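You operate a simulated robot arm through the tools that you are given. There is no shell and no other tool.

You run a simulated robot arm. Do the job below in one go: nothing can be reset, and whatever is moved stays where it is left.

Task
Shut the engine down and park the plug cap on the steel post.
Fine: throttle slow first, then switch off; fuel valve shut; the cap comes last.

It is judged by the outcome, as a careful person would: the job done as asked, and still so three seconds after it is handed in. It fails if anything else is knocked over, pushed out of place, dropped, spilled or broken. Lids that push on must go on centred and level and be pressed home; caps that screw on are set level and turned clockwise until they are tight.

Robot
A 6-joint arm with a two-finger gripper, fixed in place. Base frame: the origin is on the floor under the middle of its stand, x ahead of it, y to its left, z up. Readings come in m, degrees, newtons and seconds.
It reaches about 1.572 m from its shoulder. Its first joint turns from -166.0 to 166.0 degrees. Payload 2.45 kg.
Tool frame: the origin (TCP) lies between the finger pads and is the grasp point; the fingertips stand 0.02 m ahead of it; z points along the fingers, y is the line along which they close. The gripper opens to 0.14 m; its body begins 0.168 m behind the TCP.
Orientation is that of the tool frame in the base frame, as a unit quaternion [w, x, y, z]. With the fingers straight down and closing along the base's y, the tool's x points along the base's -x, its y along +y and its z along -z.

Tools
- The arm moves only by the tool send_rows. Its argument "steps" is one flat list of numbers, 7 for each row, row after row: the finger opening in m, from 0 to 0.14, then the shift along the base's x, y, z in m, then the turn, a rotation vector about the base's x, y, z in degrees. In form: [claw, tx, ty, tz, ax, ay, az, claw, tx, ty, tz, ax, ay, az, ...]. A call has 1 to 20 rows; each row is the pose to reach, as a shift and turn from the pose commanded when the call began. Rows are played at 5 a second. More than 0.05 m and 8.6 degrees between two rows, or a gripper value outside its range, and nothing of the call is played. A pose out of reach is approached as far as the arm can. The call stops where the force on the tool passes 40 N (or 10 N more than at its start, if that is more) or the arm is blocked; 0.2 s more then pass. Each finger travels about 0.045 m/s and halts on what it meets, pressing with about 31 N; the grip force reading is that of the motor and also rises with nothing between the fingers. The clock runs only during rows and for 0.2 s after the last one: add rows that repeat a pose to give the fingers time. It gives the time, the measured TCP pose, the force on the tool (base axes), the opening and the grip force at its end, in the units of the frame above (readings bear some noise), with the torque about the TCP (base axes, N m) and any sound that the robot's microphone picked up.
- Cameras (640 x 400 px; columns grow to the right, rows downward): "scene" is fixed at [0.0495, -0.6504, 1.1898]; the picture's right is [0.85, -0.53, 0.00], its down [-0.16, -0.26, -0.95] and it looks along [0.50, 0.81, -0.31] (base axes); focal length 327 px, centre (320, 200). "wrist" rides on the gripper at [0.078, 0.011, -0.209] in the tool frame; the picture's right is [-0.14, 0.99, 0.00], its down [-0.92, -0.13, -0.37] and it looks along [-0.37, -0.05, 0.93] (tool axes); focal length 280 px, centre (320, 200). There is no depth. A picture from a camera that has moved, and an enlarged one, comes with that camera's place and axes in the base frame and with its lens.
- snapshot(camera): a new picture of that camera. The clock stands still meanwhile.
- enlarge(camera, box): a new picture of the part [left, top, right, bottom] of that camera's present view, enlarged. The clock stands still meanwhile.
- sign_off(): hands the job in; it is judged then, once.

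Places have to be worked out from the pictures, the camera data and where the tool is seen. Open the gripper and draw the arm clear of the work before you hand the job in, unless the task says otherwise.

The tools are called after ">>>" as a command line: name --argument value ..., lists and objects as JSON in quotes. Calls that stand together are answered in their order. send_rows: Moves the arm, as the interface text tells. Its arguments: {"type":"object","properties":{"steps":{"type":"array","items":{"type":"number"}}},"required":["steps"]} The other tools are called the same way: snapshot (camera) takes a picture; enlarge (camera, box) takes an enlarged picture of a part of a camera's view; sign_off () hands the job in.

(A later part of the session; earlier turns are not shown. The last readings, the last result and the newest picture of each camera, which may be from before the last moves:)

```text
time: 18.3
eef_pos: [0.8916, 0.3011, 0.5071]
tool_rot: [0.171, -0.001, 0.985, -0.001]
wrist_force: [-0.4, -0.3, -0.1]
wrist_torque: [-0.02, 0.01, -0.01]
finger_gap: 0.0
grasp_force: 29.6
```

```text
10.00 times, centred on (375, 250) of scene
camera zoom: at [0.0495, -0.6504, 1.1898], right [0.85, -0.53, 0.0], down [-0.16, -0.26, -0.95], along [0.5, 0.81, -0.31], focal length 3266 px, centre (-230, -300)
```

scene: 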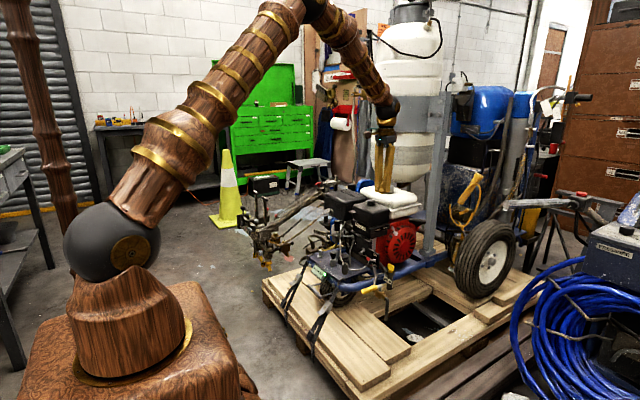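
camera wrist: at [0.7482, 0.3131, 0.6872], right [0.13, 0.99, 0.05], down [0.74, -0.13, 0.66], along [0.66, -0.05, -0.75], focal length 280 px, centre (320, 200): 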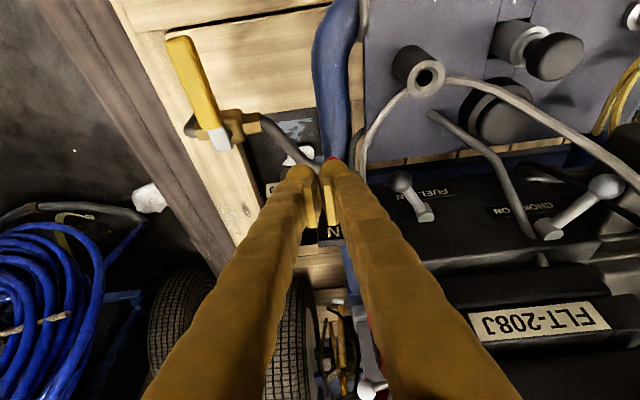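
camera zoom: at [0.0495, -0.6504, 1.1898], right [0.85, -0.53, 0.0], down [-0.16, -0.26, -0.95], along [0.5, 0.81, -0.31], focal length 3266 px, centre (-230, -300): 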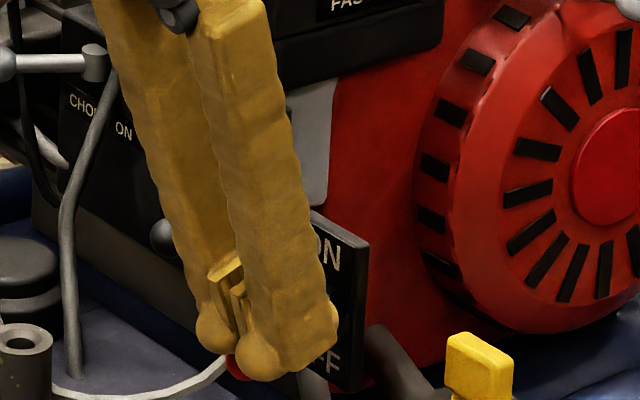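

Almost no resistance. I'll lift off and inspect the toggle position.

>>> send_rows --steps '[0, 0, 0, 0.03, 0, 0, 0, 0, -0.01, 0, 0.06, 0, 0, 0, 0, -0.02, 0, 0.09, 0, 0, 0, 0, -0.03, 0, 0.12, 0, 0, 0, 0, -0.03, 0, 0.12, 0, 0, 0]'

>>> enlarge --camera "scene" --box '[345, 230, 405, 270]'

>>> snapshot --camera "wrist"

>>> enlarge --camera "scene" --box '[310, 250, 355, 280]'

```text
time: 19.5
eef_pos: [0.8617, 0.3004, 0.6265]
tool_rot: [0.172, 0.0, 0.985, -0.001]
wrist_force: [-0.2, -0.5, 0.0]
wrist_torque: [0.0, 0.02, 0.02]
finger_gap: 0.0001
grasp_force: 29.4
```

```text
10.00 times, centred on (375, 250) of scene
camera zoom: at [0.0495, -0.6504, 1.1898], right [0.85, -0.53, 0.0], down [-0.16, -0.26, -0.95], along [0.5, 0.81, -0.31], focal length 3266 px, centre (-230, -300)
```

zoom: 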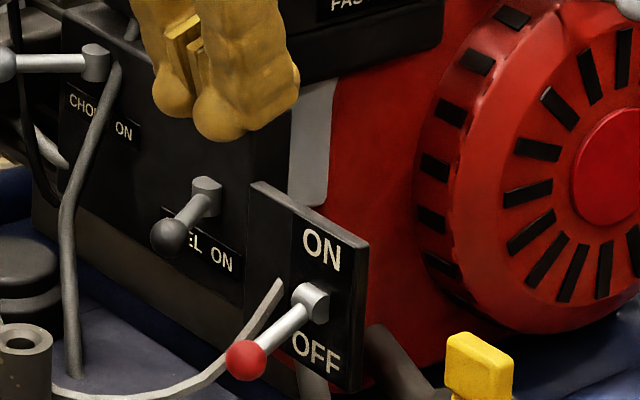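

```text
taken
camera wrist: at [0.7185, 0.3131, 0.7963], right [0.13, 0.99, 0.05], down [0.74, -0.13, 0.66], along [0.66, -0.05, -0.75], focal length 280 px, centre (320, 200)
```

wrist: 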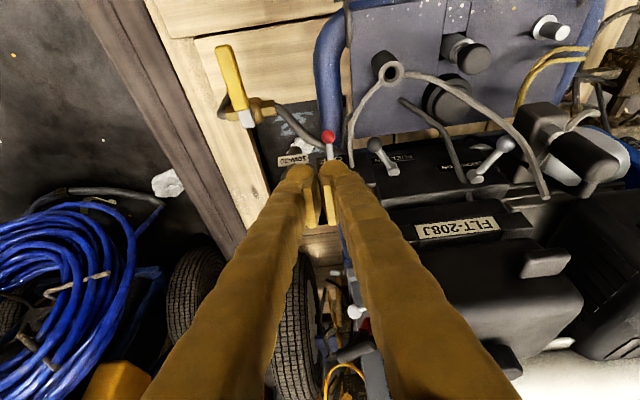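

```text
13.33 times, centred on (332, 265) of scene
camera zoom: at [0.0495, -0.6504, 1.1898], right [0.85, -0.53, 0.0], down [-0.16, -0.26, -0.95], along [0.5, 0.81, -0.31], focal length 4354 px, centre (153, -667)
```

zoom: 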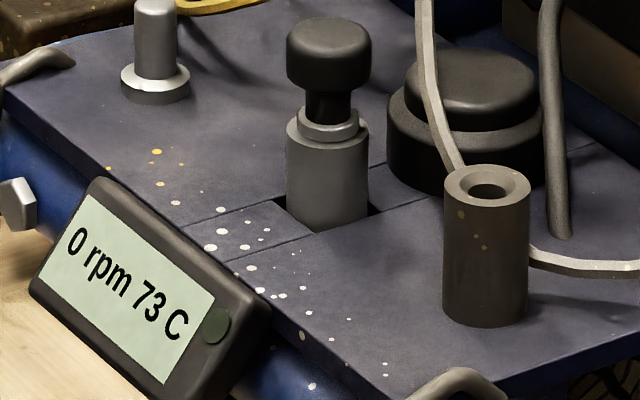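

Switch is OFF: toggle leans down, 0 rpm, LED dark. Next the fuel lever: I lower the closed tips on the right (−y) side of its black knob, staying above the switched-off toggle.

>>> send_rows --steps '[0, 0.014, 0.008, -0.03, 0, 0, 0, 0, 0.027, 0.008, -0.06, 0, 0, 0, 0, 0.027, 0.008, -0.09, 0, 0, 0, 0, 0.027, 0.008, -0.107, 0, 0, 0, 0, 0.027, 0.008, -0.107, 0, 0, 0]'

>>> enlarge --camera "scene" --box '[345, 230, 405, 270]'

>>> enlarge --camera "wrist" --box '[270, 120, 450, 240]'

```text
time: 20.7
eef_pos: [0.8874, 0.308, 0.5191]
tool_rot: [0.172, 0.0, 0.985, 0.0]
wrist_force: [0.8, 0.1, 0.5]
wrist_torque: [0.01, -0.01, 0.0]
finger_gap: 0.0
grasp_force: 29.5
```

```text
10.00 times, centred on (375, 250) of scene
camera zoom: at [0.0495, -0.6504, 1.1898], right [0.85, -0.53, 0.0], down [-0.16, -0.26, -0.95], along [0.5, 0.81, -0.31], focal length 3266 px, centre (-230, -300)
```

zoom: 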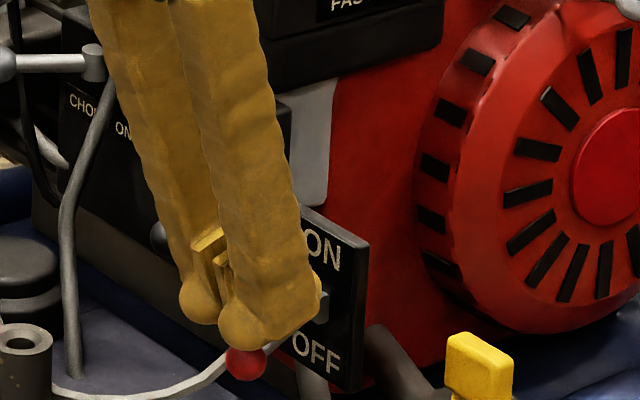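

```text
3.33 times, centred on (360, 180) of wrist
camera zoom: at [0.7443, 0.321, 0.6886], right [0.13, 0.99, 0.05], down [0.74, -0.13, 0.66], along [0.66, -0.05, -0.75], focal length 935 px, centre (187, 267)
```

zoom: 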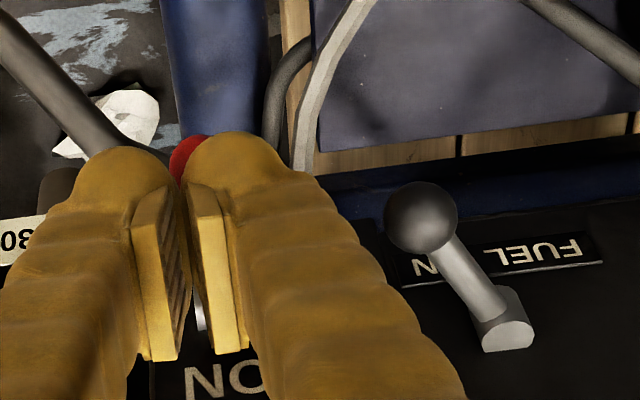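

The fuel knob is at ≈(0.893, 0.367, 0.513), free of the fingers by ~2 cm. Now I push it in +y, away from ON.

>>> send_rows --steps '[0, 0, 0.01, 0, 0, 0, 0, 0, 0, 0.018, 0, 0, 0, 0, 0, 0, 0.024, 0, 0, 0, 0, 0, 0, 0.03, 0, 0, 0, 0, 0, 0, 0.035, 0, 0, 0, 0, 0, 0, 0.04, 0, 0, 0, 0, 0, 0, 0.045, 0, 0, 0, 0, 0, 0, 0.05, 0, 0, 0, 0, 0, 0, 0.05, 0, 0, 0, 0]'

>>> enlarge --camera "wrist" --box '[270, 120, 450, 240]'

>>> enlarge --camera "scene" --box '[330, 215, 405, 265]'

```text
time: 22.7
eef_pos: [0.8875, 0.3614, 0.5196]
tool_rot: [0.171, -0.001, 0.985, 0.0]
wrist_force: [0.5, 0.1, -0.3]
wrist_torque: [-0.04, 0.02, -0.01]
finger_gap: 0.0
grasp_force: 29.5
```

```text
3.33 times, centred on (360, 180) of wrist
camera zoom: at [0.7445, 0.3715, 0.6897], right [0.13, 0.99, 0.05], down [0.74, -0.13, 0.66], along [0.66, -0.05, -0.75], focal length 935 px, centre (187, 267)
```

zoom: 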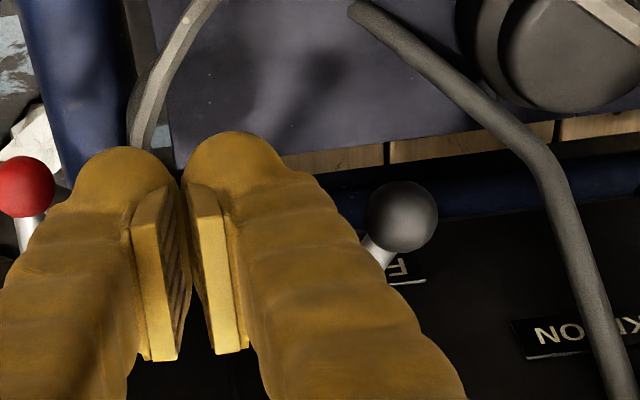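

```text
8.00 times, centred on (368, 240) of scene
camera zoom: at [0.0495, -0.6504, 1.1898], right [0.85, -0.53, 0.0], down [-0.16, -0.26, -0.95], along [0.5, 0.81, -0.31], focal length 2613 px, centre (-60, -120)
```

zoom: 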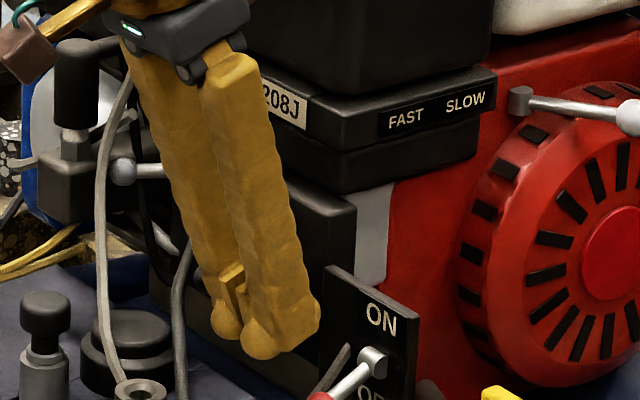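

The knob has swung to y≈0.413 (lever now leaning the other way). I nudge further to confirm it's at its stop.

>>> send_rows --steps '[0, 0, 0.003, 0, 0, 0, 0, 0, 0, 0.006, 0, 0, 0, 0, 0, 0, 0.009, 0, 0, 0, 0, 0, 0, 0.011, 0, 0, 0, 0, 0, 0, 0.013, 0, 0, 0, 0, 0, 0, 0.015, 0, 0, 0, 0, 0, 0, 0.015, 0, 0, 0, 0]'

>>> enlarge --camera "wrist" --box '[270, 120, 450, 240]'

```text
time: 24.3
eef_pos: [0.8881, 0.3759, 0.5193]
tool_rot: [0.171, -0.001, 0.985, -0.001]
wrist_force: [0.0, 0.3, 0.6]
wrist_torque: [0.01, -0.03, 0.01]
finger_gap: 0.0
grasp_force: 29.9
```

```text
3.33 times, centred on (360, 180) of wrist
camera zoom: at [0.7449, 0.3864, 0.6899], right [0.13, 0.99, 0.05], down [0.74, -0.13, 0.66], along [0.66, -0.05, -0.75], focal length 935 px, centre (187, 267)
```

zoom: 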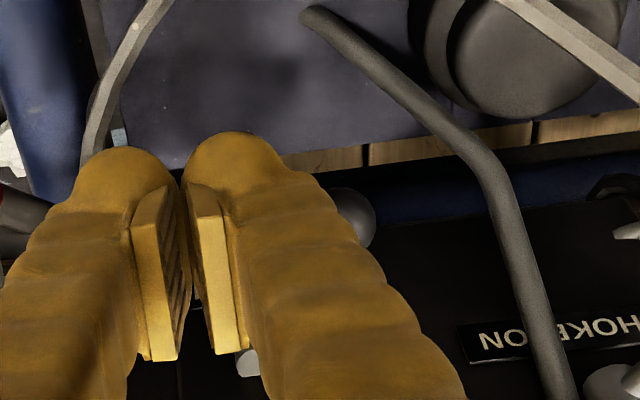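

The knob sits at y≈0.414 and didn't move with me — it snapped there. I give it a gentle last nudge to be sure it is at its stop.

>>> send_rows --steps '[0, 0, 0.002, 0, 0, 0, 0, 0, 0, 0.004, 0, 0, 0, 0, 0, 0, 0.006, 0, 0, 0, 0, 0, 0, 0.008, 0, 0, 0, 0, 0, 0, 0.008, 0, 0, 0, 0]'

>>> enlarge --camera "wrist" --box '[270, 120, 450, 240]'

```text
time: 25.0
eef_pos: [0.8881, 0.3764, 0.5202]
tool_rot: [0.169, 0.002, 0.986, -0.002]
wrist_force: [-7.6, -6.4, 11.8]
wrist_torque: [0.29, -0.13, 0.12]
finger_gap: 0.0
grasp_force: 29.0
stopped in row 3: the force on the tool passed its limit at 44 N (the readings are from after the stop); the commanded pose is now the measured one
```

```text
3.33 times, centred on (360, 180) of wrist
camera zoom: at [0.7446, 0.3892, 0.6907], right [0.13, 0.99, 0.04], down [0.74, -0.13, 0.66], along [0.66, -0.06, -0.75], focal length 935 px, centre (187, 267)
```

zoom: 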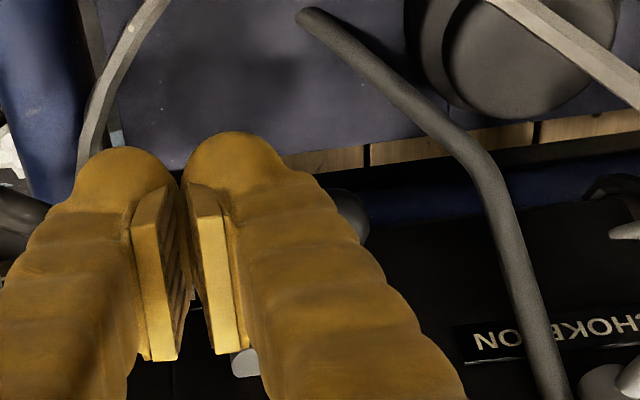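

That's the stop (44 N). I retreat to −y, then up and away, and check all three controls.

>>> send_rows --steps '[0, 0, -0.01, 0, 0, 0, 0, 0, 0, -0.03, 0, 0, 0, 0, 0, -0.02, -0.03, 0.03, 0, 0, 0, 0, -0.04, -0.03, 0.07, 0, 0, 0, 0, -0.06, -0.02, 0.11, 0, 0, 0, 0, -0.08, -0.01, 0.15, 0, 0, 0, 0, -0.1, 0.0, 0.18, 0, 0, 0, 0, -0.1, 0.0, 0.18, 0, 0, 0]'

>>> enlarge --camera "scene" --box '[330, 215, 405, 265]'

>>> snapshot --camera "wrist"

>>> snapshot --camera "scene"

```text
time: 26.8
eef_pos: [0.7881, 0.3772, 0.7005]
tool_rot: [0.17, 0.001, 0.985, -0.002]
wrist_force: [-0.6, 1.5, 0.4]
wrist_torque: [0.01, -0.01, 0.01]
finger_gap: 0.0
grasp_force: 29.2
```

```text
8.00 times, centred on (368, 240) of scene
camera zoom: at [0.0495, -0.6504, 1.1898], right [0.85, -0.53, 0.0], down [-0.16, -0.26, -0.95], along [0.5, 0.81, -0.31], focal length 2613 px, centre (-60, -120)
```

zoom: 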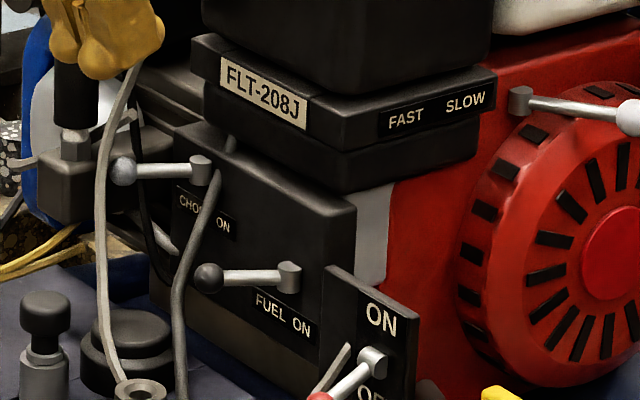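

```text
taken
camera wrist: at [0.6446, 0.3892, 0.871], right [0.13, 0.99, 0.04], down [0.74, -0.13, 0.66], along [0.66, -0.06, -0.75], focal length 280 px, centre (320, 200)
```

wrist: 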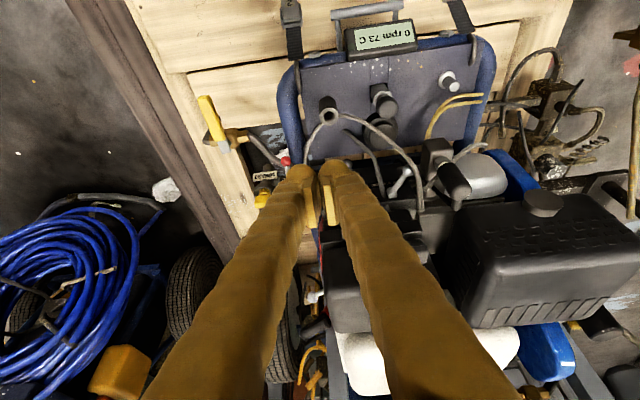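

```text
taken
```

scene: 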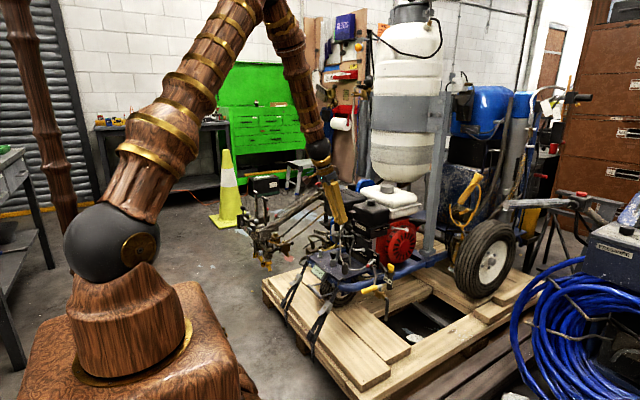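

All three controls confirmed: throttle SLOW, switch OFF, fuel lever swung away from ON with the full "FUEL ON" label now visible, 0 rpm. Now I study the plug cap, its lead and neighbours closely.

>>> enlarge --camera "wrist" --box '[410, 130, 500, 190]'

>>> enlarge --camera "wrist" --box '[380, 110, 530, 210]'

>>> enlarge --camera "wrist" --box '[190, 90, 290, 210]'

```text
6.67 times, centred on (455, 160) of wrist
camera zoom: at [0.6446, 0.3892, 0.871], right [0.13, 0.99, 0.04], down [0.74, -0.13, 0.66], along [0.66, -0.06, -0.75], focal length 1869 px, centre (-580, 467)
```

zoom: 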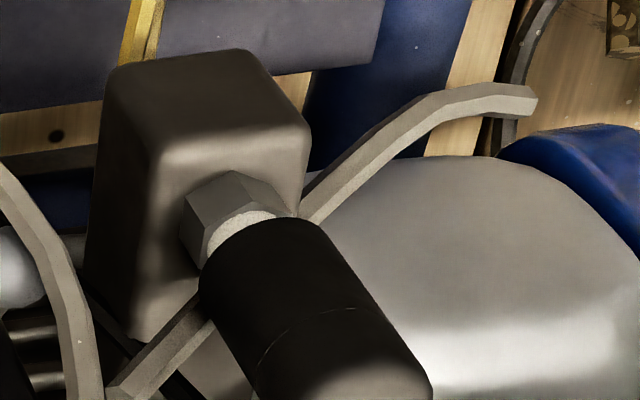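

```text
4.00 times, centred on (455, 160) of wrist
camera zoom: at [0.6446, 0.3892, 0.871], right [0.13, 0.99, 0.04], down [0.74, -0.13, 0.66], along [0.66, -0.06, -0.75], focal length 1122 px, centre (-220, 360)
```

zoom: 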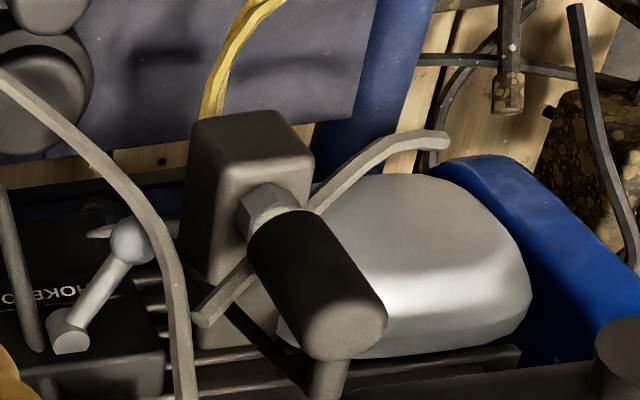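

```text
3.33 times, centred on (240, 150) of wrist
camera zoom: at [0.6446, 0.3892, 0.871], right [0.13, 0.99, 0.04], down [0.74, -0.13, 0.66], along [0.66, -0.06, -0.75], focal length 935 px, centre (587, 367)
```

zoom: 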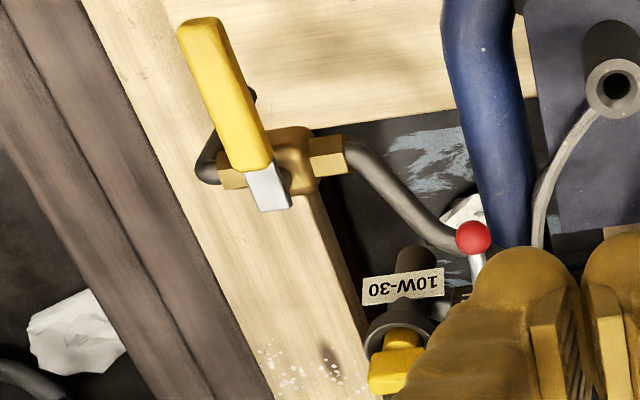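

The cap's neighbours matter here: a light cable end to its right, a light rod just behind and below it, and the lead stub on its far (+x) side. I'll go vertical above it to triangulate precisely from known wrist poses.

>>> send_rows --steps '[0.02, 0.0, 0.02, 0.03, 0, 5, 0, 0.04, 0.01, 0.05, 0.06, 0, 10, 0, 0.06, 0.02, 0.09, 0.08, 0, 15, 0, 0.08, 0.03, 0.13, 0.1, 0, 20, 0, 0.1, 0.04, 0.163, 0.1, 0, 20, 0, 0.1, 0.04, 0.163, 0.1, 0, 20, 0]'

>>> snapshot --camera "wrist"

>>> enlarge --camera "wrist" --box '[260, 180, 410, 280]'

```text
time: 28.2
eef_pos: [0.8286, 0.5408, 0.7999]
tool_rot: [-0.003, 0.001, 1.0, -0.003]
wrist_force: [0.2, 0.3, 0.6]
wrist_torque: [-0.02, -0.01, 0.02]
finger_gap: 0.1002
grasp_force: 0.2
```

```text
taken
camera wrist: at [0.7521, 0.5534, 1.0094], right [0.14, 0.99, -0.01], down [0.92, -0.13, 0.36], along [0.36, -0.06, -0.93], focal length 280 px, centre (320, 200)
```

wrist: 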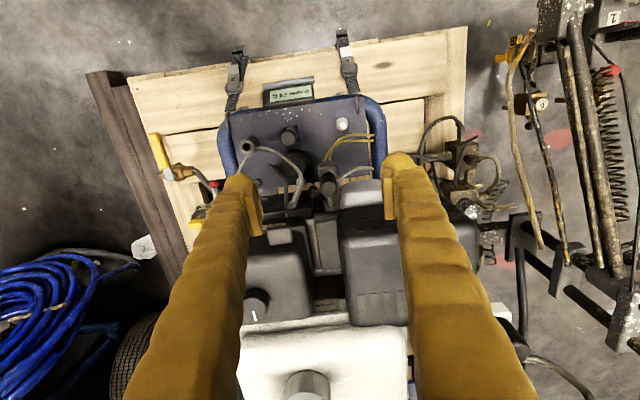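

```text
4.00 times, centred on (335, 230) of wrist
camera zoom: at [0.7521, 0.5534, 1.0094], right [0.14, 0.99, -0.01], down [0.92, -0.13, 0.36], along [0.36, -0.06, -0.93], focal length 1122 px, centre (260, 80)
```

zoom: 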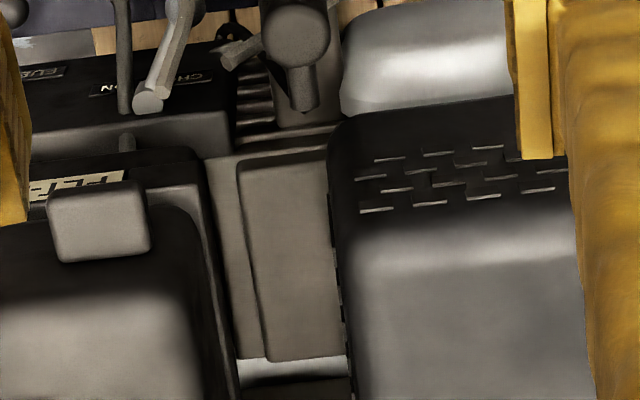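

I'll zoom in on the cap itself and, from this pose, the light cable end and stub.

>>> enlarge --camera "wrist" --box '[290, 165, 365, 215]'

>>> enlarge --camera "wrist" --box '[310, 105, 370, 145]'

```text
8.00 times, centred on (328, 190) of wrist
camera zoom: at [0.7521, 0.5534, 1.0094], right [0.14, 0.99, -0.01], down [0.92, -0.13, 0.36], along [0.36, -0.06, -0.93], focal length 2243 px, centre (260, 280)
```

zoom: 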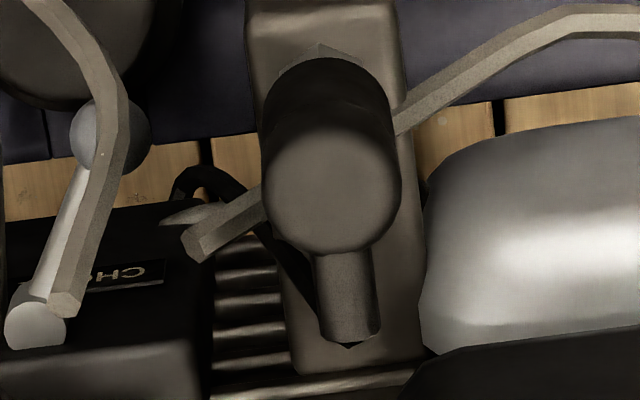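

```text
10.00 times, centred on (340, 125) of wrist
camera zoom: at [0.7521, 0.5534, 1.0094], right [0.14, 0.99, -0.01], down [0.92, -0.13, 0.36], along [0.36, -0.06, -0.93], focal length 2804 px, centre (120, 950)
```

zoom: 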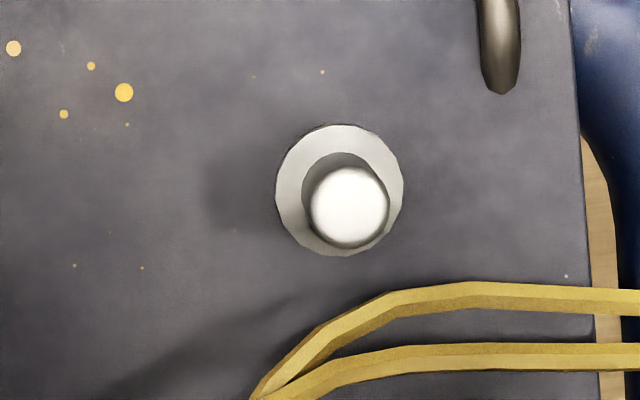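

Now I have the cap at ≈(0.892, 0.545), z 0.564–0.608, stub toward +x, and the post at ≈(0.822, 0.584), top z≈0.457. The yellow wires by the post also matter; let me look at them from the scene camera.

>>> enlarge --camera "scene" --box '[310, 230, 355, 260]'

>>> enlarge --camera "scene" --box '[320, 210, 365, 240]'

>>> enlarge --camera "wrist" --box '[310, 110, 400, 170]'

```text
13.33 times, centred on (332, 245) of scene
camera zoom: at [0.0495, -0.6504, 1.1898], right [0.85, -0.53, 0.0], down [-0.16, -0.26, -0.95], along [0.5, 0.81, -0.31], focal length 4354 px, centre (153, -400)
```

zoom: 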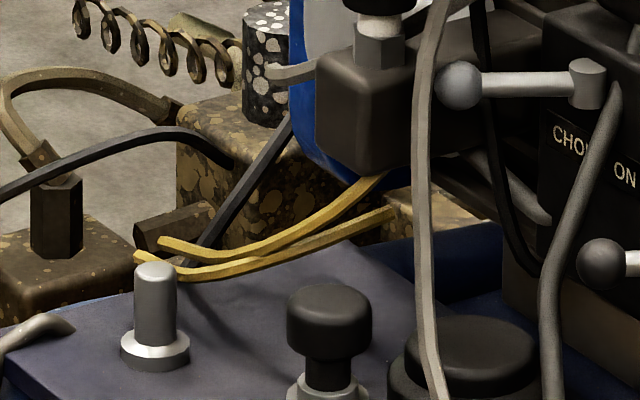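

```text
13.33 times, centred on (342, 225) of scene
camera zoom: at [0.0495, -0.6504, 1.1898], right [0.85, -0.53, 0.0], down [-0.16, -0.26, -0.95], along [0.5, 0.81, -0.31], focal length 4354 px, centre (20, -133)
```

zoom: 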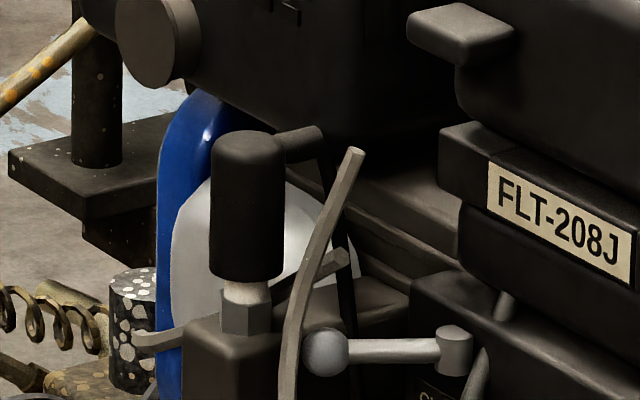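

```text
6.67 times, centred on (355, 140) of wrist
camera zoom: at [0.7521, 0.5534, 1.0094], right [0.14, 0.99, -0.01], down [0.92, -0.13, 0.36], along [0.36, -0.06, -0.93], focal length 1869 px, centre (87, 600)
```

zoom: 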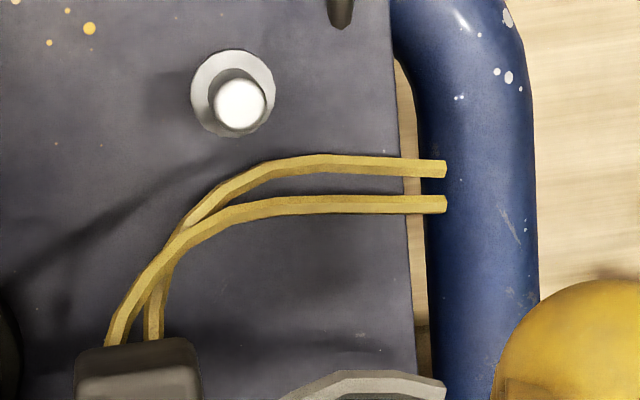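

The wires lie low (top ≈0.442) on the +x side of the post, so at the post I'll close along y; at the plug I'll yaw −38° so the fingers miss the cable end and the lead stub. Moving above the cap now with a 45 mm opening.

>>> send_rows --steps '[0.08, 0.012, 0.002, -0.01, 0.06, -0.07, -7.6, 0.06, 0.024, 0.004, -0.02, 0.12, -0.14, -15.2, 0.05, 0.036, 0.006, -0.03, 0.18, -0.21, -22.8, 0.045, 0.048, 0.007, -0.05, 0.24, -0.28, -30.4, 0.045, 0.058, 0.008, -0.07, 0.3, -0.35, -38, 0.045, 0.058, 0.008, -0.09, 0.3, -0.35, -38, 0.045, 0.058, 0.008, -0.09, 0.3, -0.35, -38]'

>>> snapshot --camera "wrist"

>>> enlarge --camera "wrist" --box '[260, 150, 380, 230]'

>>> enlarge --camera "scene" --box '[310, 180, 385, 230]'

```text
time: 29.8
eef_pos: [0.8852, 0.5475, 0.7095]
tool_rot: [-0.001, 0.327, 0.945, 0.001]
wrist_force: [0.2, 0.9, -0.4]
wrist_torque: [-0.01, -0.02, -0.02]
finger_gap: 0.0449
grasp_force: 0.0
```

```text
taken
camera wrist: at [0.8318, 0.6045, 0.9184], right [0.72, 0.69, 0.0], down [0.65, -0.67, 0.37], along [0.25, -0.26, -0.93], focal length 280 px, centre (320, 200)
```

wrist: 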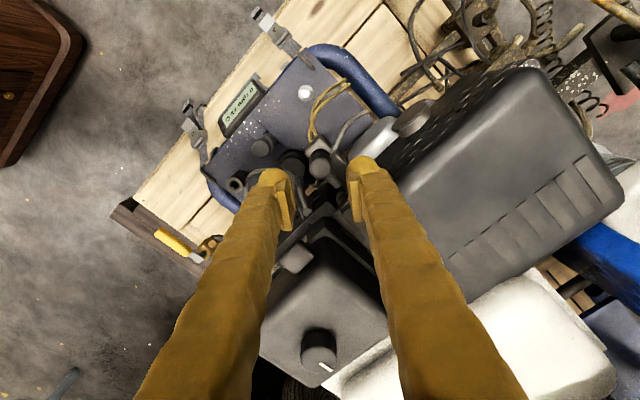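

```text
5.00 times, centred on (320, 190) of wrist
camera zoom: at [0.8318, 0.6045, 0.9184], right [0.72, 0.69, 0.0], down [0.65, -0.67, 0.37], along [0.25, -0.26, -0.93], focal length 1402 px, centre (320, 250)
```

zoom: 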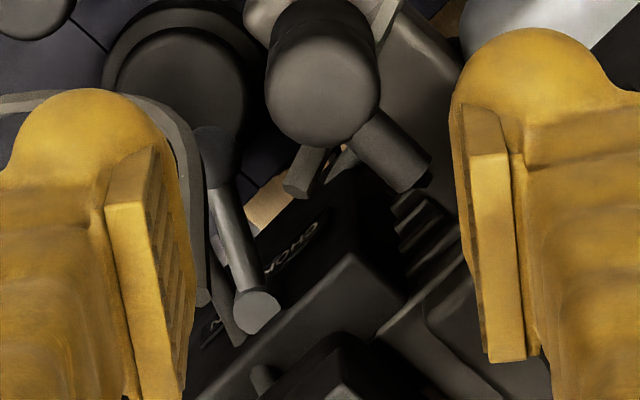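

```text
8.00 times, centred on (348, 205) of scene
camera zoom: at [0.0495, -0.6504, 1.1898], right [0.85, -0.53, 0.0], down [-0.16, -0.26, -0.95], along [0.5, 0.81, -0.31], focal length 2613 px, centre (100, 160)
```

zoom: 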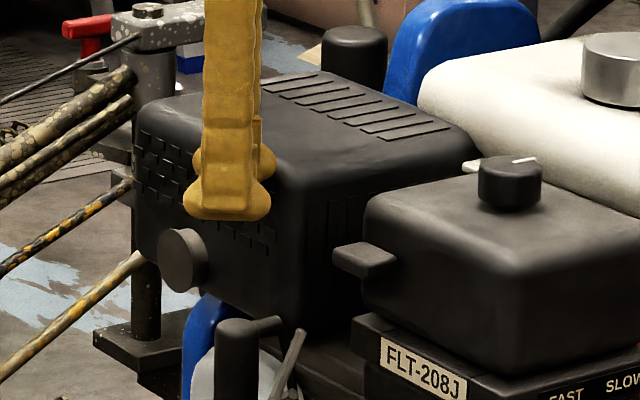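

Alignment above the cap looks right: cap centre projects where tool y=0 should be, with the stub pointing away from the right pad. I descend partway (tips just above the cap) and recheck.

>>> send_rows --steps '[0.045, 0.0, 0.0, -0.03, 0, 0, 0, 0.045, 0.0, 0.0, -0.06, 0, 0, 0, 0.045, 0.0, 0.0, -0.072, 0, 0, 0, 0.045, 0.0, 0.0, -0.072, 0, 0, 0]'

>>> enlarge --camera "wrist" --box '[260, 150, 380, 230]'

>>> enlarge --camera "scene" --box '[310, 195, 370, 235]'

```text
time: 30.8
eef_pos: [0.8862, 0.5463, 0.6376]
tool_rot: [-0.002, 0.326, 0.945, 0.001]
wrist_force: [0.3, 0.5, -0.4]
wrist_torque: [-0.01, 0.03, 0.02]
finger_gap: 0.0451
grasp_force: 0.1
```

```text
5.00 times, centred on (320, 190) of wrist
camera zoom: at [0.8313, 0.6032, 0.8466], right [0.72, 0.69, 0.0], down [0.65, -0.67, 0.37], along [0.25, -0.26, -0.93], focal length 1402 px, centre (320, 250)
```

zoom: 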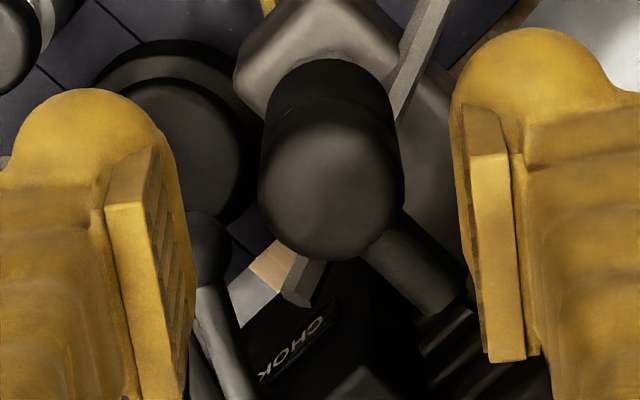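

```text
10.00 times, centred on (340, 215) of scene
camera zoom: at [0.0495, -0.6504, 1.1898], right [0.85, -0.53, 0.0], down [-0.16, -0.26, -0.95], along [0.5, 0.81, -0.31], focal length 3266 px, centre (120, 50)
```

zoom: 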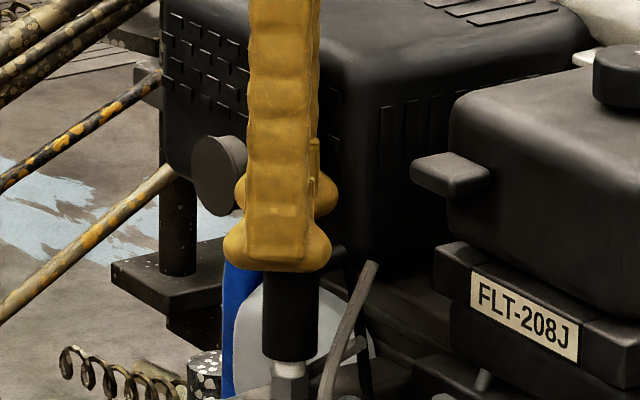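

Cap is centred between the pads within ~1 mm. I make a small 2 mm shift away from the cable end and descend to grasp height (TCP z≈0.593).

>>> send_rows --steps '[0.045, -0.001, 0.002, -0.01, 0, 0, 0, 0.045, -0.001, 0.002, -0.022, 0, 0, 0, 0.045, -0.001, 0.002, -0.034, 0, 0, 0, 0.045, -0.001, 0.002, -0.0446, 0, 0, 0, 0.045, -0.001, 0.002, -0.0446, 0, 0, 0]'

>>> enlarge --camera "wrist" --box '[260, 150, 380, 230]'

>>> enlarge --camera "scene" --box '[310, 195, 370, 235]'

```text
time: 32.0
eef_pos: [0.8858, 0.5509, 0.5934]
tool_rot: [-0.002, 0.326, 0.945, 0.001]
wrist_force: [-0.1, 0.2, 0.4]
wrist_torque: [-0.01, 0.0, -0.02]
finger_gap: 0.0447
grasp_force: 0.2
```

```text
5.00 times, centred on (320, 190) of wrist
camera zoom: at [0.8309, 0.6066, 0.8021], right [0.72, 0.69, 0.0], down [0.65, -0.67, 0.37], along [0.26, -0.26, -0.93], focal length 1402 px, centre (320, 250)
```

zoom: 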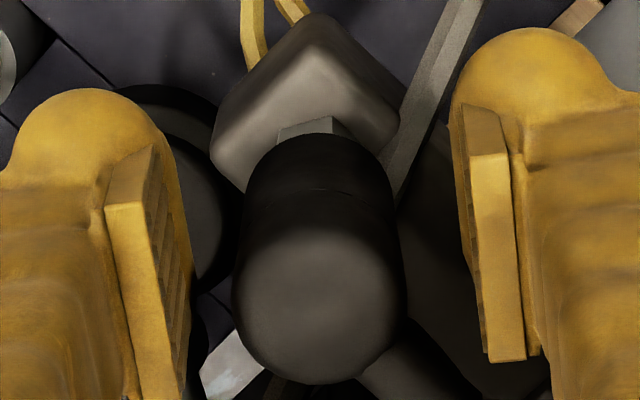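

```text
10.00 times, centred on (340, 215) of scene
camera zoom: at [0.0495, -0.6504, 1.1898], right [0.85, -0.53, 0.0], down [-0.16, -0.26, -0.95], along [0.5, 0.81, -0.31], focal length 3266 px, centre (120, 50)
```

zoom: 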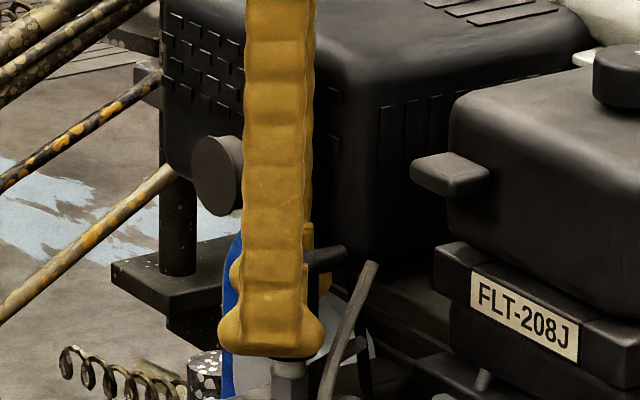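

The cap is centred between the pads (within 1 mm), tips clear of the cable. Now I close on it.

>>> send_rows --steps '[0.035, 0, 0, 0, 0, 0, 0, 0.028, 0, 0, 0, 0, 0, 0, 0.02, 0, 0, 0, 0, 0, 0, 0.0, 0, 0, 0, 0, 0, 0, 0.0, 0, 0, 0, 0, 0, 0, 0.0, 0, 0, 0, 0, 0, 0]'

>>> enlarge --camera "wrist" --box '[260, 150, 380, 230]'

>>> enlarge --camera "scene" --box '[310, 195, 370, 235]'

```text
time: 33.4
eef_pos: [0.8836, 0.5493, 0.5921]
tool_rot: [-0.002, 0.326, 0.945, 0.001]
wrist_force: [-3.9, -4.7, -2.7]
wrist_torque: [-0.15, 0.17, -0.02]
finger_gap: 0.0253
grasp_force: 31.2
```

```text
5.00 times, centred on (320, 190) of wrist
camera zoom: at [0.8309, 0.6065, 0.8019], right [0.72, 0.69, 0.0], down [0.65, -0.67, 0.37], along [0.25, -0.26, -0.93], focal length 1402 px, centre (320, 250)
```

zoom: 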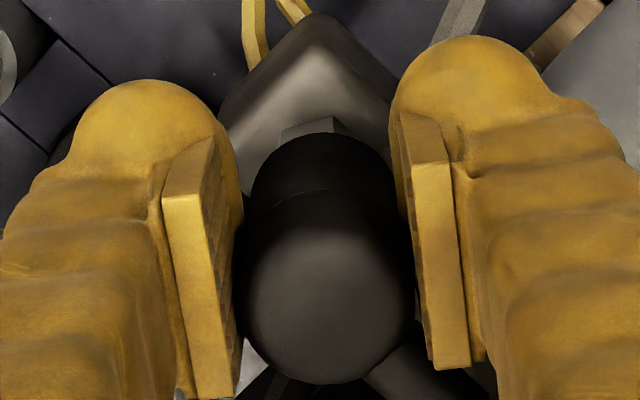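

```text
10.00 times, centred on (340, 215) of scene
camera zoom: at [0.0495, -0.6504, 1.1898], right [0.85, -0.53, 0.0], down [-0.16, -0.26, -0.95], along [0.5, 0.81, -0.31], focal length 3266 px, centre (120, 50)
```

zoom: 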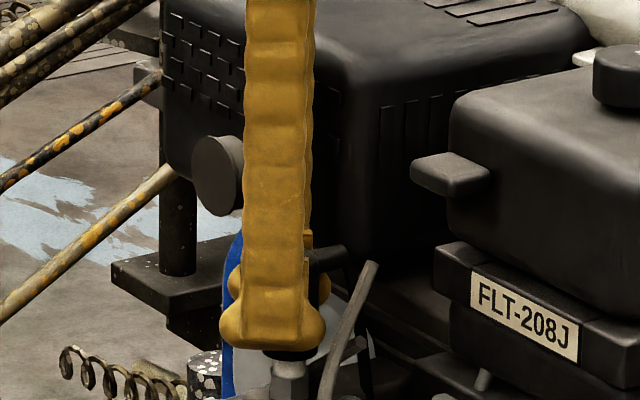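

Cap gripped at 25.3 mm with ~6 N side load. I relieve the side load by ~1 mm and pull straight up slowly.

>>> send_rows --steps '[0, -0.001, -0.001, 0.0, 0, 0, 0, 0, -0.001, -0.001, 0.003, 0, 0, 0, 0, -0.001, -0.001, 0.006, 0, 0, 0, 0, -0.001, -0.001, 0.01, 0, 0, 0, 0, -0.001, -0.001, 0.015, 0, 0, 0, 0, -0.001, -0.001, 0.02, 0, 0, 0, 0, -0.001, -0.001, 0.02, 0, 0, 0]'

>>> enlarge --camera "scene" --box '[310, 195, 370, 235]'

>>> enlarge --camera "wrist" --box '[260, 150, 380, 230]'

```text
time: 35.0
eef_pos: [0.8844, 0.5486, 0.6126]
tool_rot: [-0.001, 0.327, 0.945, 0.002]
wrist_force: [-0.1, -0.4, 0.9]
wrist_torque: [0.0, 0.01, -0.01]
finger_gap: 0.0252
grasp_force: 30.6
```

```text
10.00 times, centred on (340, 215) of scene
camera zoom: at [0.0495, -0.6504, 1.1898], right [0.85, -0.53, 0.0], down [-0.16, -0.26, -0.95], along [0.5, 0.81, -0.31], focal length 3266 px, centre (120, 50)
```

zoom: 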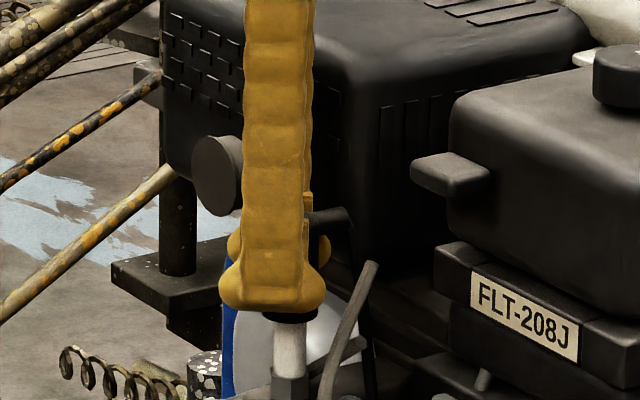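

```text
5.00 times, centred on (320, 190) of wrist
camera zoom: at [0.8297, 0.6054, 0.8221], right [0.72, 0.69, 0.0], down [0.65, -0.67, 0.37], along [0.25, -0.26, -0.93], focal length 1402 px, centre (320, 250)
```

zoom: 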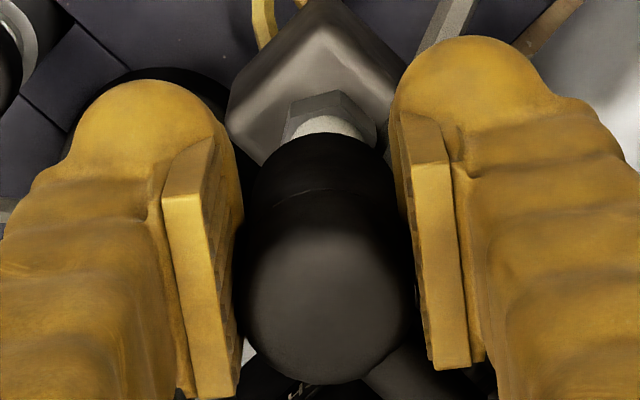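

The cap is sliding off the plug cleanly, no side load. I continue straight up until its bottom clears the plug tip.

>>> send_rows --steps '[0, 0, 0, 0.01, 0, 0, 0, 0, 0, 0, 0.02, 0, 0, 0, 0, 0, 0, 0.03, 0, 0, 0, 0, 0, 0, 0.04, 0, 0, 0, 0, 0, 0, 0.045, 0, 0, 0, 0, 0, 0, 0.045, 0, 0, 0]'

>>> enlarge --camera "scene" --box '[310, 185, 385, 235]'

>>> snapshot --camera "wrist"

```text
time: 36.4
eef_pos: [0.8833, 0.5493, 0.6575]
tool_rot: [-0.001, 0.326, 0.946, 0.002]
wrist_force: [-0.1, 0.0, -1.1]
wrist_torque: [0.03, 0.01, 0.0]
finger_gap: 0.0252
grasp_force: 31.6
```

```text
8.00 times, centred on (348, 210) of scene
camera zoom: at [0.0495, -0.6504, 1.1898], right [0.85, -0.53, 0.0], down [-0.16, -0.26, -0.95], along [0.5, 0.81, -0.31], focal length 2613 px, centre (100, 120)
```

zoom: 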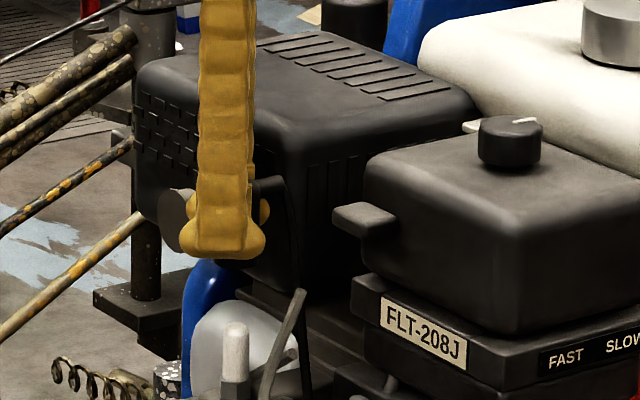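

```text
taken
camera wrist: at [0.8292, 0.6054, 0.867], right [0.72, 0.69, 0.0], down [0.65, -0.67, 0.37], along [0.25, -0.26, -0.93], focal length 280 px, centre (320, 200)
```

wrist: 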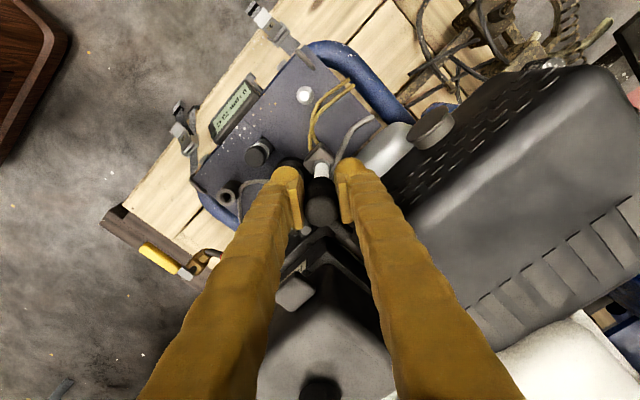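

The cap is free and the lead follows it. Now I carry it over toward the post while yawing back to close-along-y, stopping high above the post to check alignment.

>>> send_rows --steps '[0, -0.014, 0.007, 0.0, 0, 0, 7.64, 0, -0.028, 0.014, 0.0, 0, 0, 15.28, 0, -0.042, 0.021, 0.0, 0, 0, 22.92, 0, -0.056, 0.028, 0.0, 0, 0, 30.56, 0, -0.0687, 0.0354, 0.0, 0, 0, 38.2, 0, -0.0687, 0.0354, -0.02, 0, 0, 38.2, 0, -0.0687, 0.0354, -0.038, 0, 0, 38.2, 0, -0.0687, 0.0354, -0.038, 0, 0, 38.2]'

>>> snapshot --camera "wrist"

>>> enlarge --camera "wrist" --box '[275, 140, 365, 200]'

>>> enlarge --camera "scene" --box '[300, 200, 375, 250]'

```text
time: 38.2
eef_pos: [0.8151, 0.5836, 0.6204]
tool_rot: [-0.002, 0.0, 1.0, 0.0]
wrist_force: [-0.2, -0.4, 0.0]
wrist_torque: [0.02, 0.01, 0.0]
finger_gap: 0.0251
grasp_force: 30.8
```

```text
taken
camera wrist: at [0.7381, 0.5947, 0.8295], right [0.14, 0.99, 0.0], down [0.92, -0.13, 0.37], along [0.36, -0.05, -0.93], focal length 280 px, centre (320, 200)
```

wrist: 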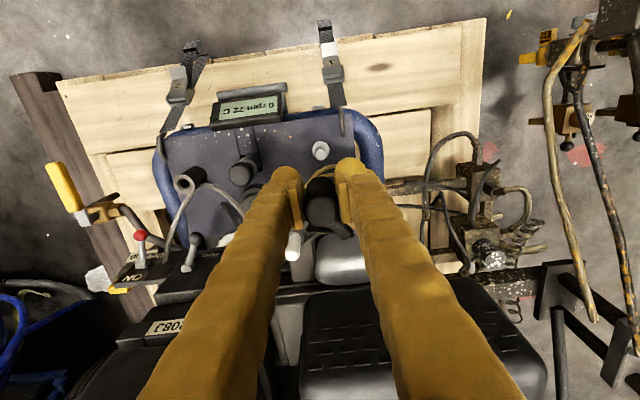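

```text
6.67 times, centred on (320, 170) of wrist
camera zoom: at [0.7381, 0.5947, 0.8295], right [0.14, 0.99, 0.0], down [0.92, -0.13, 0.37], along [0.36, -0.05, -0.93], focal length 1869 px, centre (320, 400)
```

zoom: 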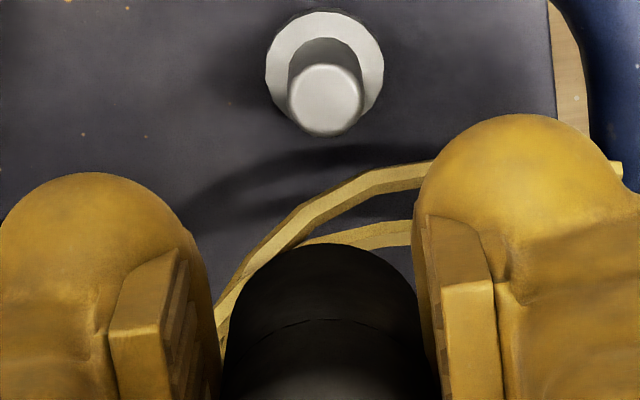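

```text
8.00 times, centred on (338, 225) of scene
camera zoom: at [0.0495, -0.6504, 1.1898], right [0.85, -0.53, 0.0], down [-0.16, -0.26, -0.95], along [0.5, 0.81, -0.31], focal length 2613 px, centre (180, 0)
```

zoom: 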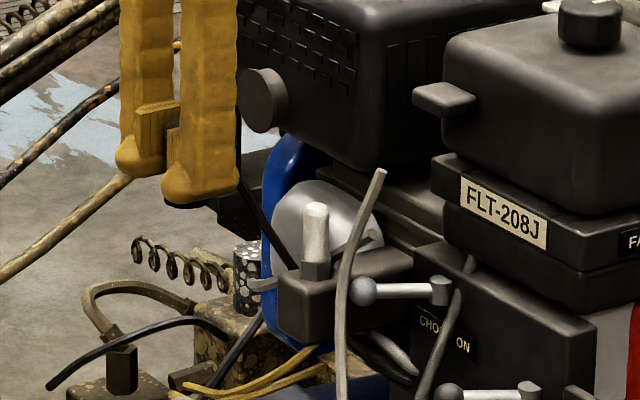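

Post top and flange are visible just ahead of the cap. I estimate the post at ≈(0.821, 0.584) and the cap axis at ≈(0.8226, 0.5834); I apply a ~1 mm correction and lower to just above the post for a finer check.

>>> send_rows --steps '[0, -0.0012, 0.0004, -0.02, 0, 0, 0, 0, -0.0012, 0.0004, -0.045, 0, 0, 0, 0, -0.0012, 0.0004, -0.07, 0, 0, 0, 0, -0.0012, 0.0004, -0.095, 0, 0, 0, 0, -0.0012, 0.0004, -0.108, 0, 0, 0, 0, -0.0012, 0.0004, -0.108, 0, 0, 0]'

>>> enlarge --camera "wrist" --box '[275, 140, 365, 200]'

>>> enlarge --camera "scene" --box '[310, 220, 355, 250]'

>>> snapshot --camera "wrist"

```text
time: 39.6
eef_pos: [0.8143, 0.5845, 0.5131]
tool_rot: [-0.003, -0.001, 1.0, 0.001]
wrist_force: [0.6, -1.0, -0.7]
wrist_torque: [0.01, 0.01, 0.03]
finger_gap: 0.0252
grasp_force: 31.0
```

```text
6.67 times, centred on (320, 170) of wrist
camera zoom: at [0.7367, 0.5955, 0.722], right [0.14, 0.99, 0.0], down [0.92, -0.13, 0.37], along [0.36, -0.05, -0.93], focal length 1869 px, centre (320, 400)
```

zoom: 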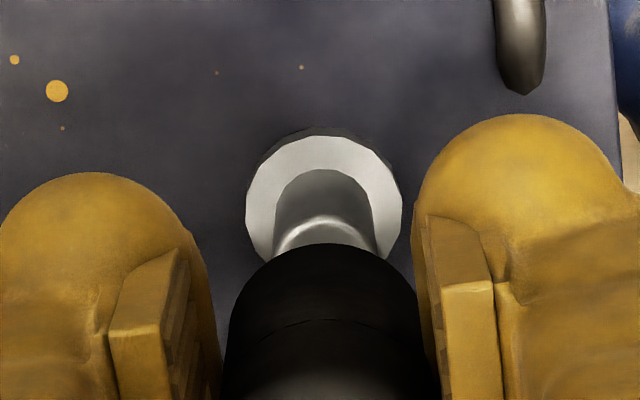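

```text
13.33 times, centred on (332, 235) of scene
camera zoom: at [0.0495, -0.6504, 1.1898], right [0.85, -0.53, 0.0], down [-0.16, -0.26, -0.95], along [0.5, 0.81, -0.31], focal length 4354 px, centre (153, -267)
```

zoom: 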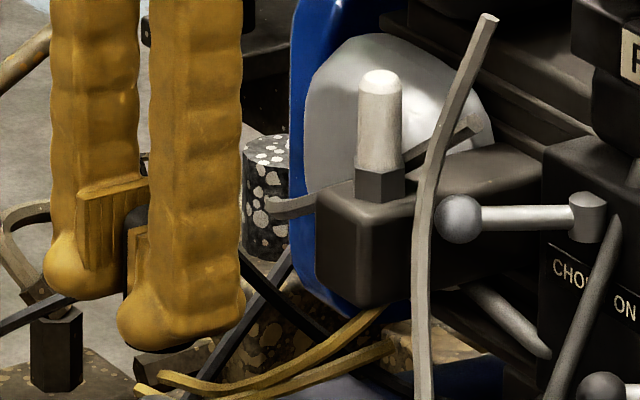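

```text
taken
camera wrist: at [0.7367, 0.5955, 0.722], right [0.14, 0.99, 0.0], down [0.92, -0.13, 0.37], along [0.36, -0.05, -0.93], focal length 280 px, centre (320, 200)
```

wrist: 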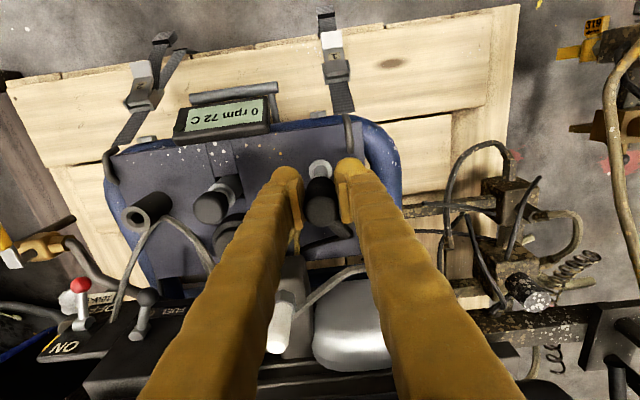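

Column alignment is within 0.5 mm; rows suggest the post is ~0.8 mm further toward −x. A rod hook and wires sit low beside the post, so I'll only part-insert (tips staying ~0.45 high), then release and press home from above with closed fingers.

>>> send_rows --steps '[0, -0.0008, 0, -0.008, 0, 0, 0, 0, -0.0008, 0, -0.016, 0, 0, 0, 0, -0.0008, 0, -0.021, 0, 0, 0, 0, -0.0008, 0, -0.025, 0, 0, 0, 0, -0.0008, 0, -0.028, 0, 0, 0, 0, -0.0008, 0, -0.031, 0, 0, 0, 0, -0.0008, 0, -0.031, 0, 0, 0]'

>>> enlarge --camera "wrist" --box '[275, 140, 365, 200]'

>>> enlarge --camera "scene" --box '[310, 225, 355, 255]'

```text
time: 41.2
eef_pos: [0.813, 0.5863, 0.4822]
tool_rot: [-0.003, -0.001, 1.0, 0.001]
wrist_force: [-0.7, 0.5, 0.1]
wrist_torque: [-0.05, 0.02, 0.01]
finger_gap: 0.0252
grasp_force: 30.6
```

```text
6.67 times, centred on (320, 170) of wrist
camera zoom: at [0.7361, 0.5957, 0.6903], right [0.14, 0.99, 0.0], down [0.92, -0.13, 0.37], along [0.36, -0.05, -0.93], focal length 1869 px, centre (320, 400)
```

zoom: 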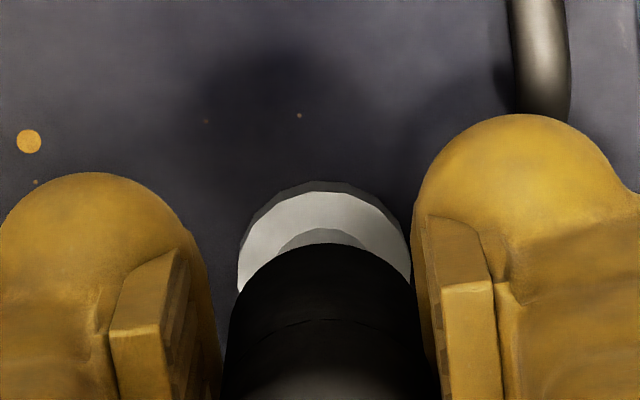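

```text
13.33 times, centred on (332, 240) of scene
camera zoom: at [0.0495, -0.6504, 1.1898], right [0.85, -0.53, 0.0], down [-0.16, -0.26, -0.95], along [0.5, 0.81, -0.31], focal length 4354 px, centre (153, -333)
```

zoom: 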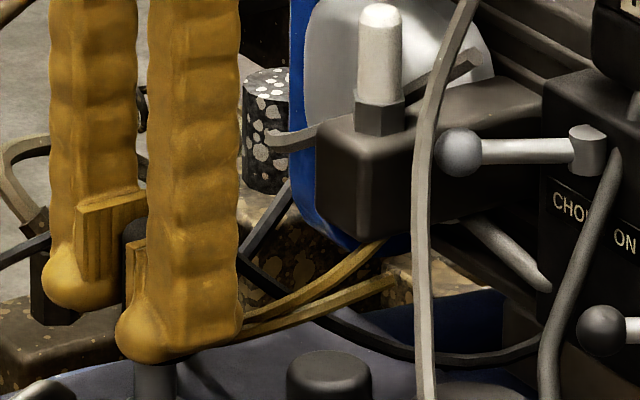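

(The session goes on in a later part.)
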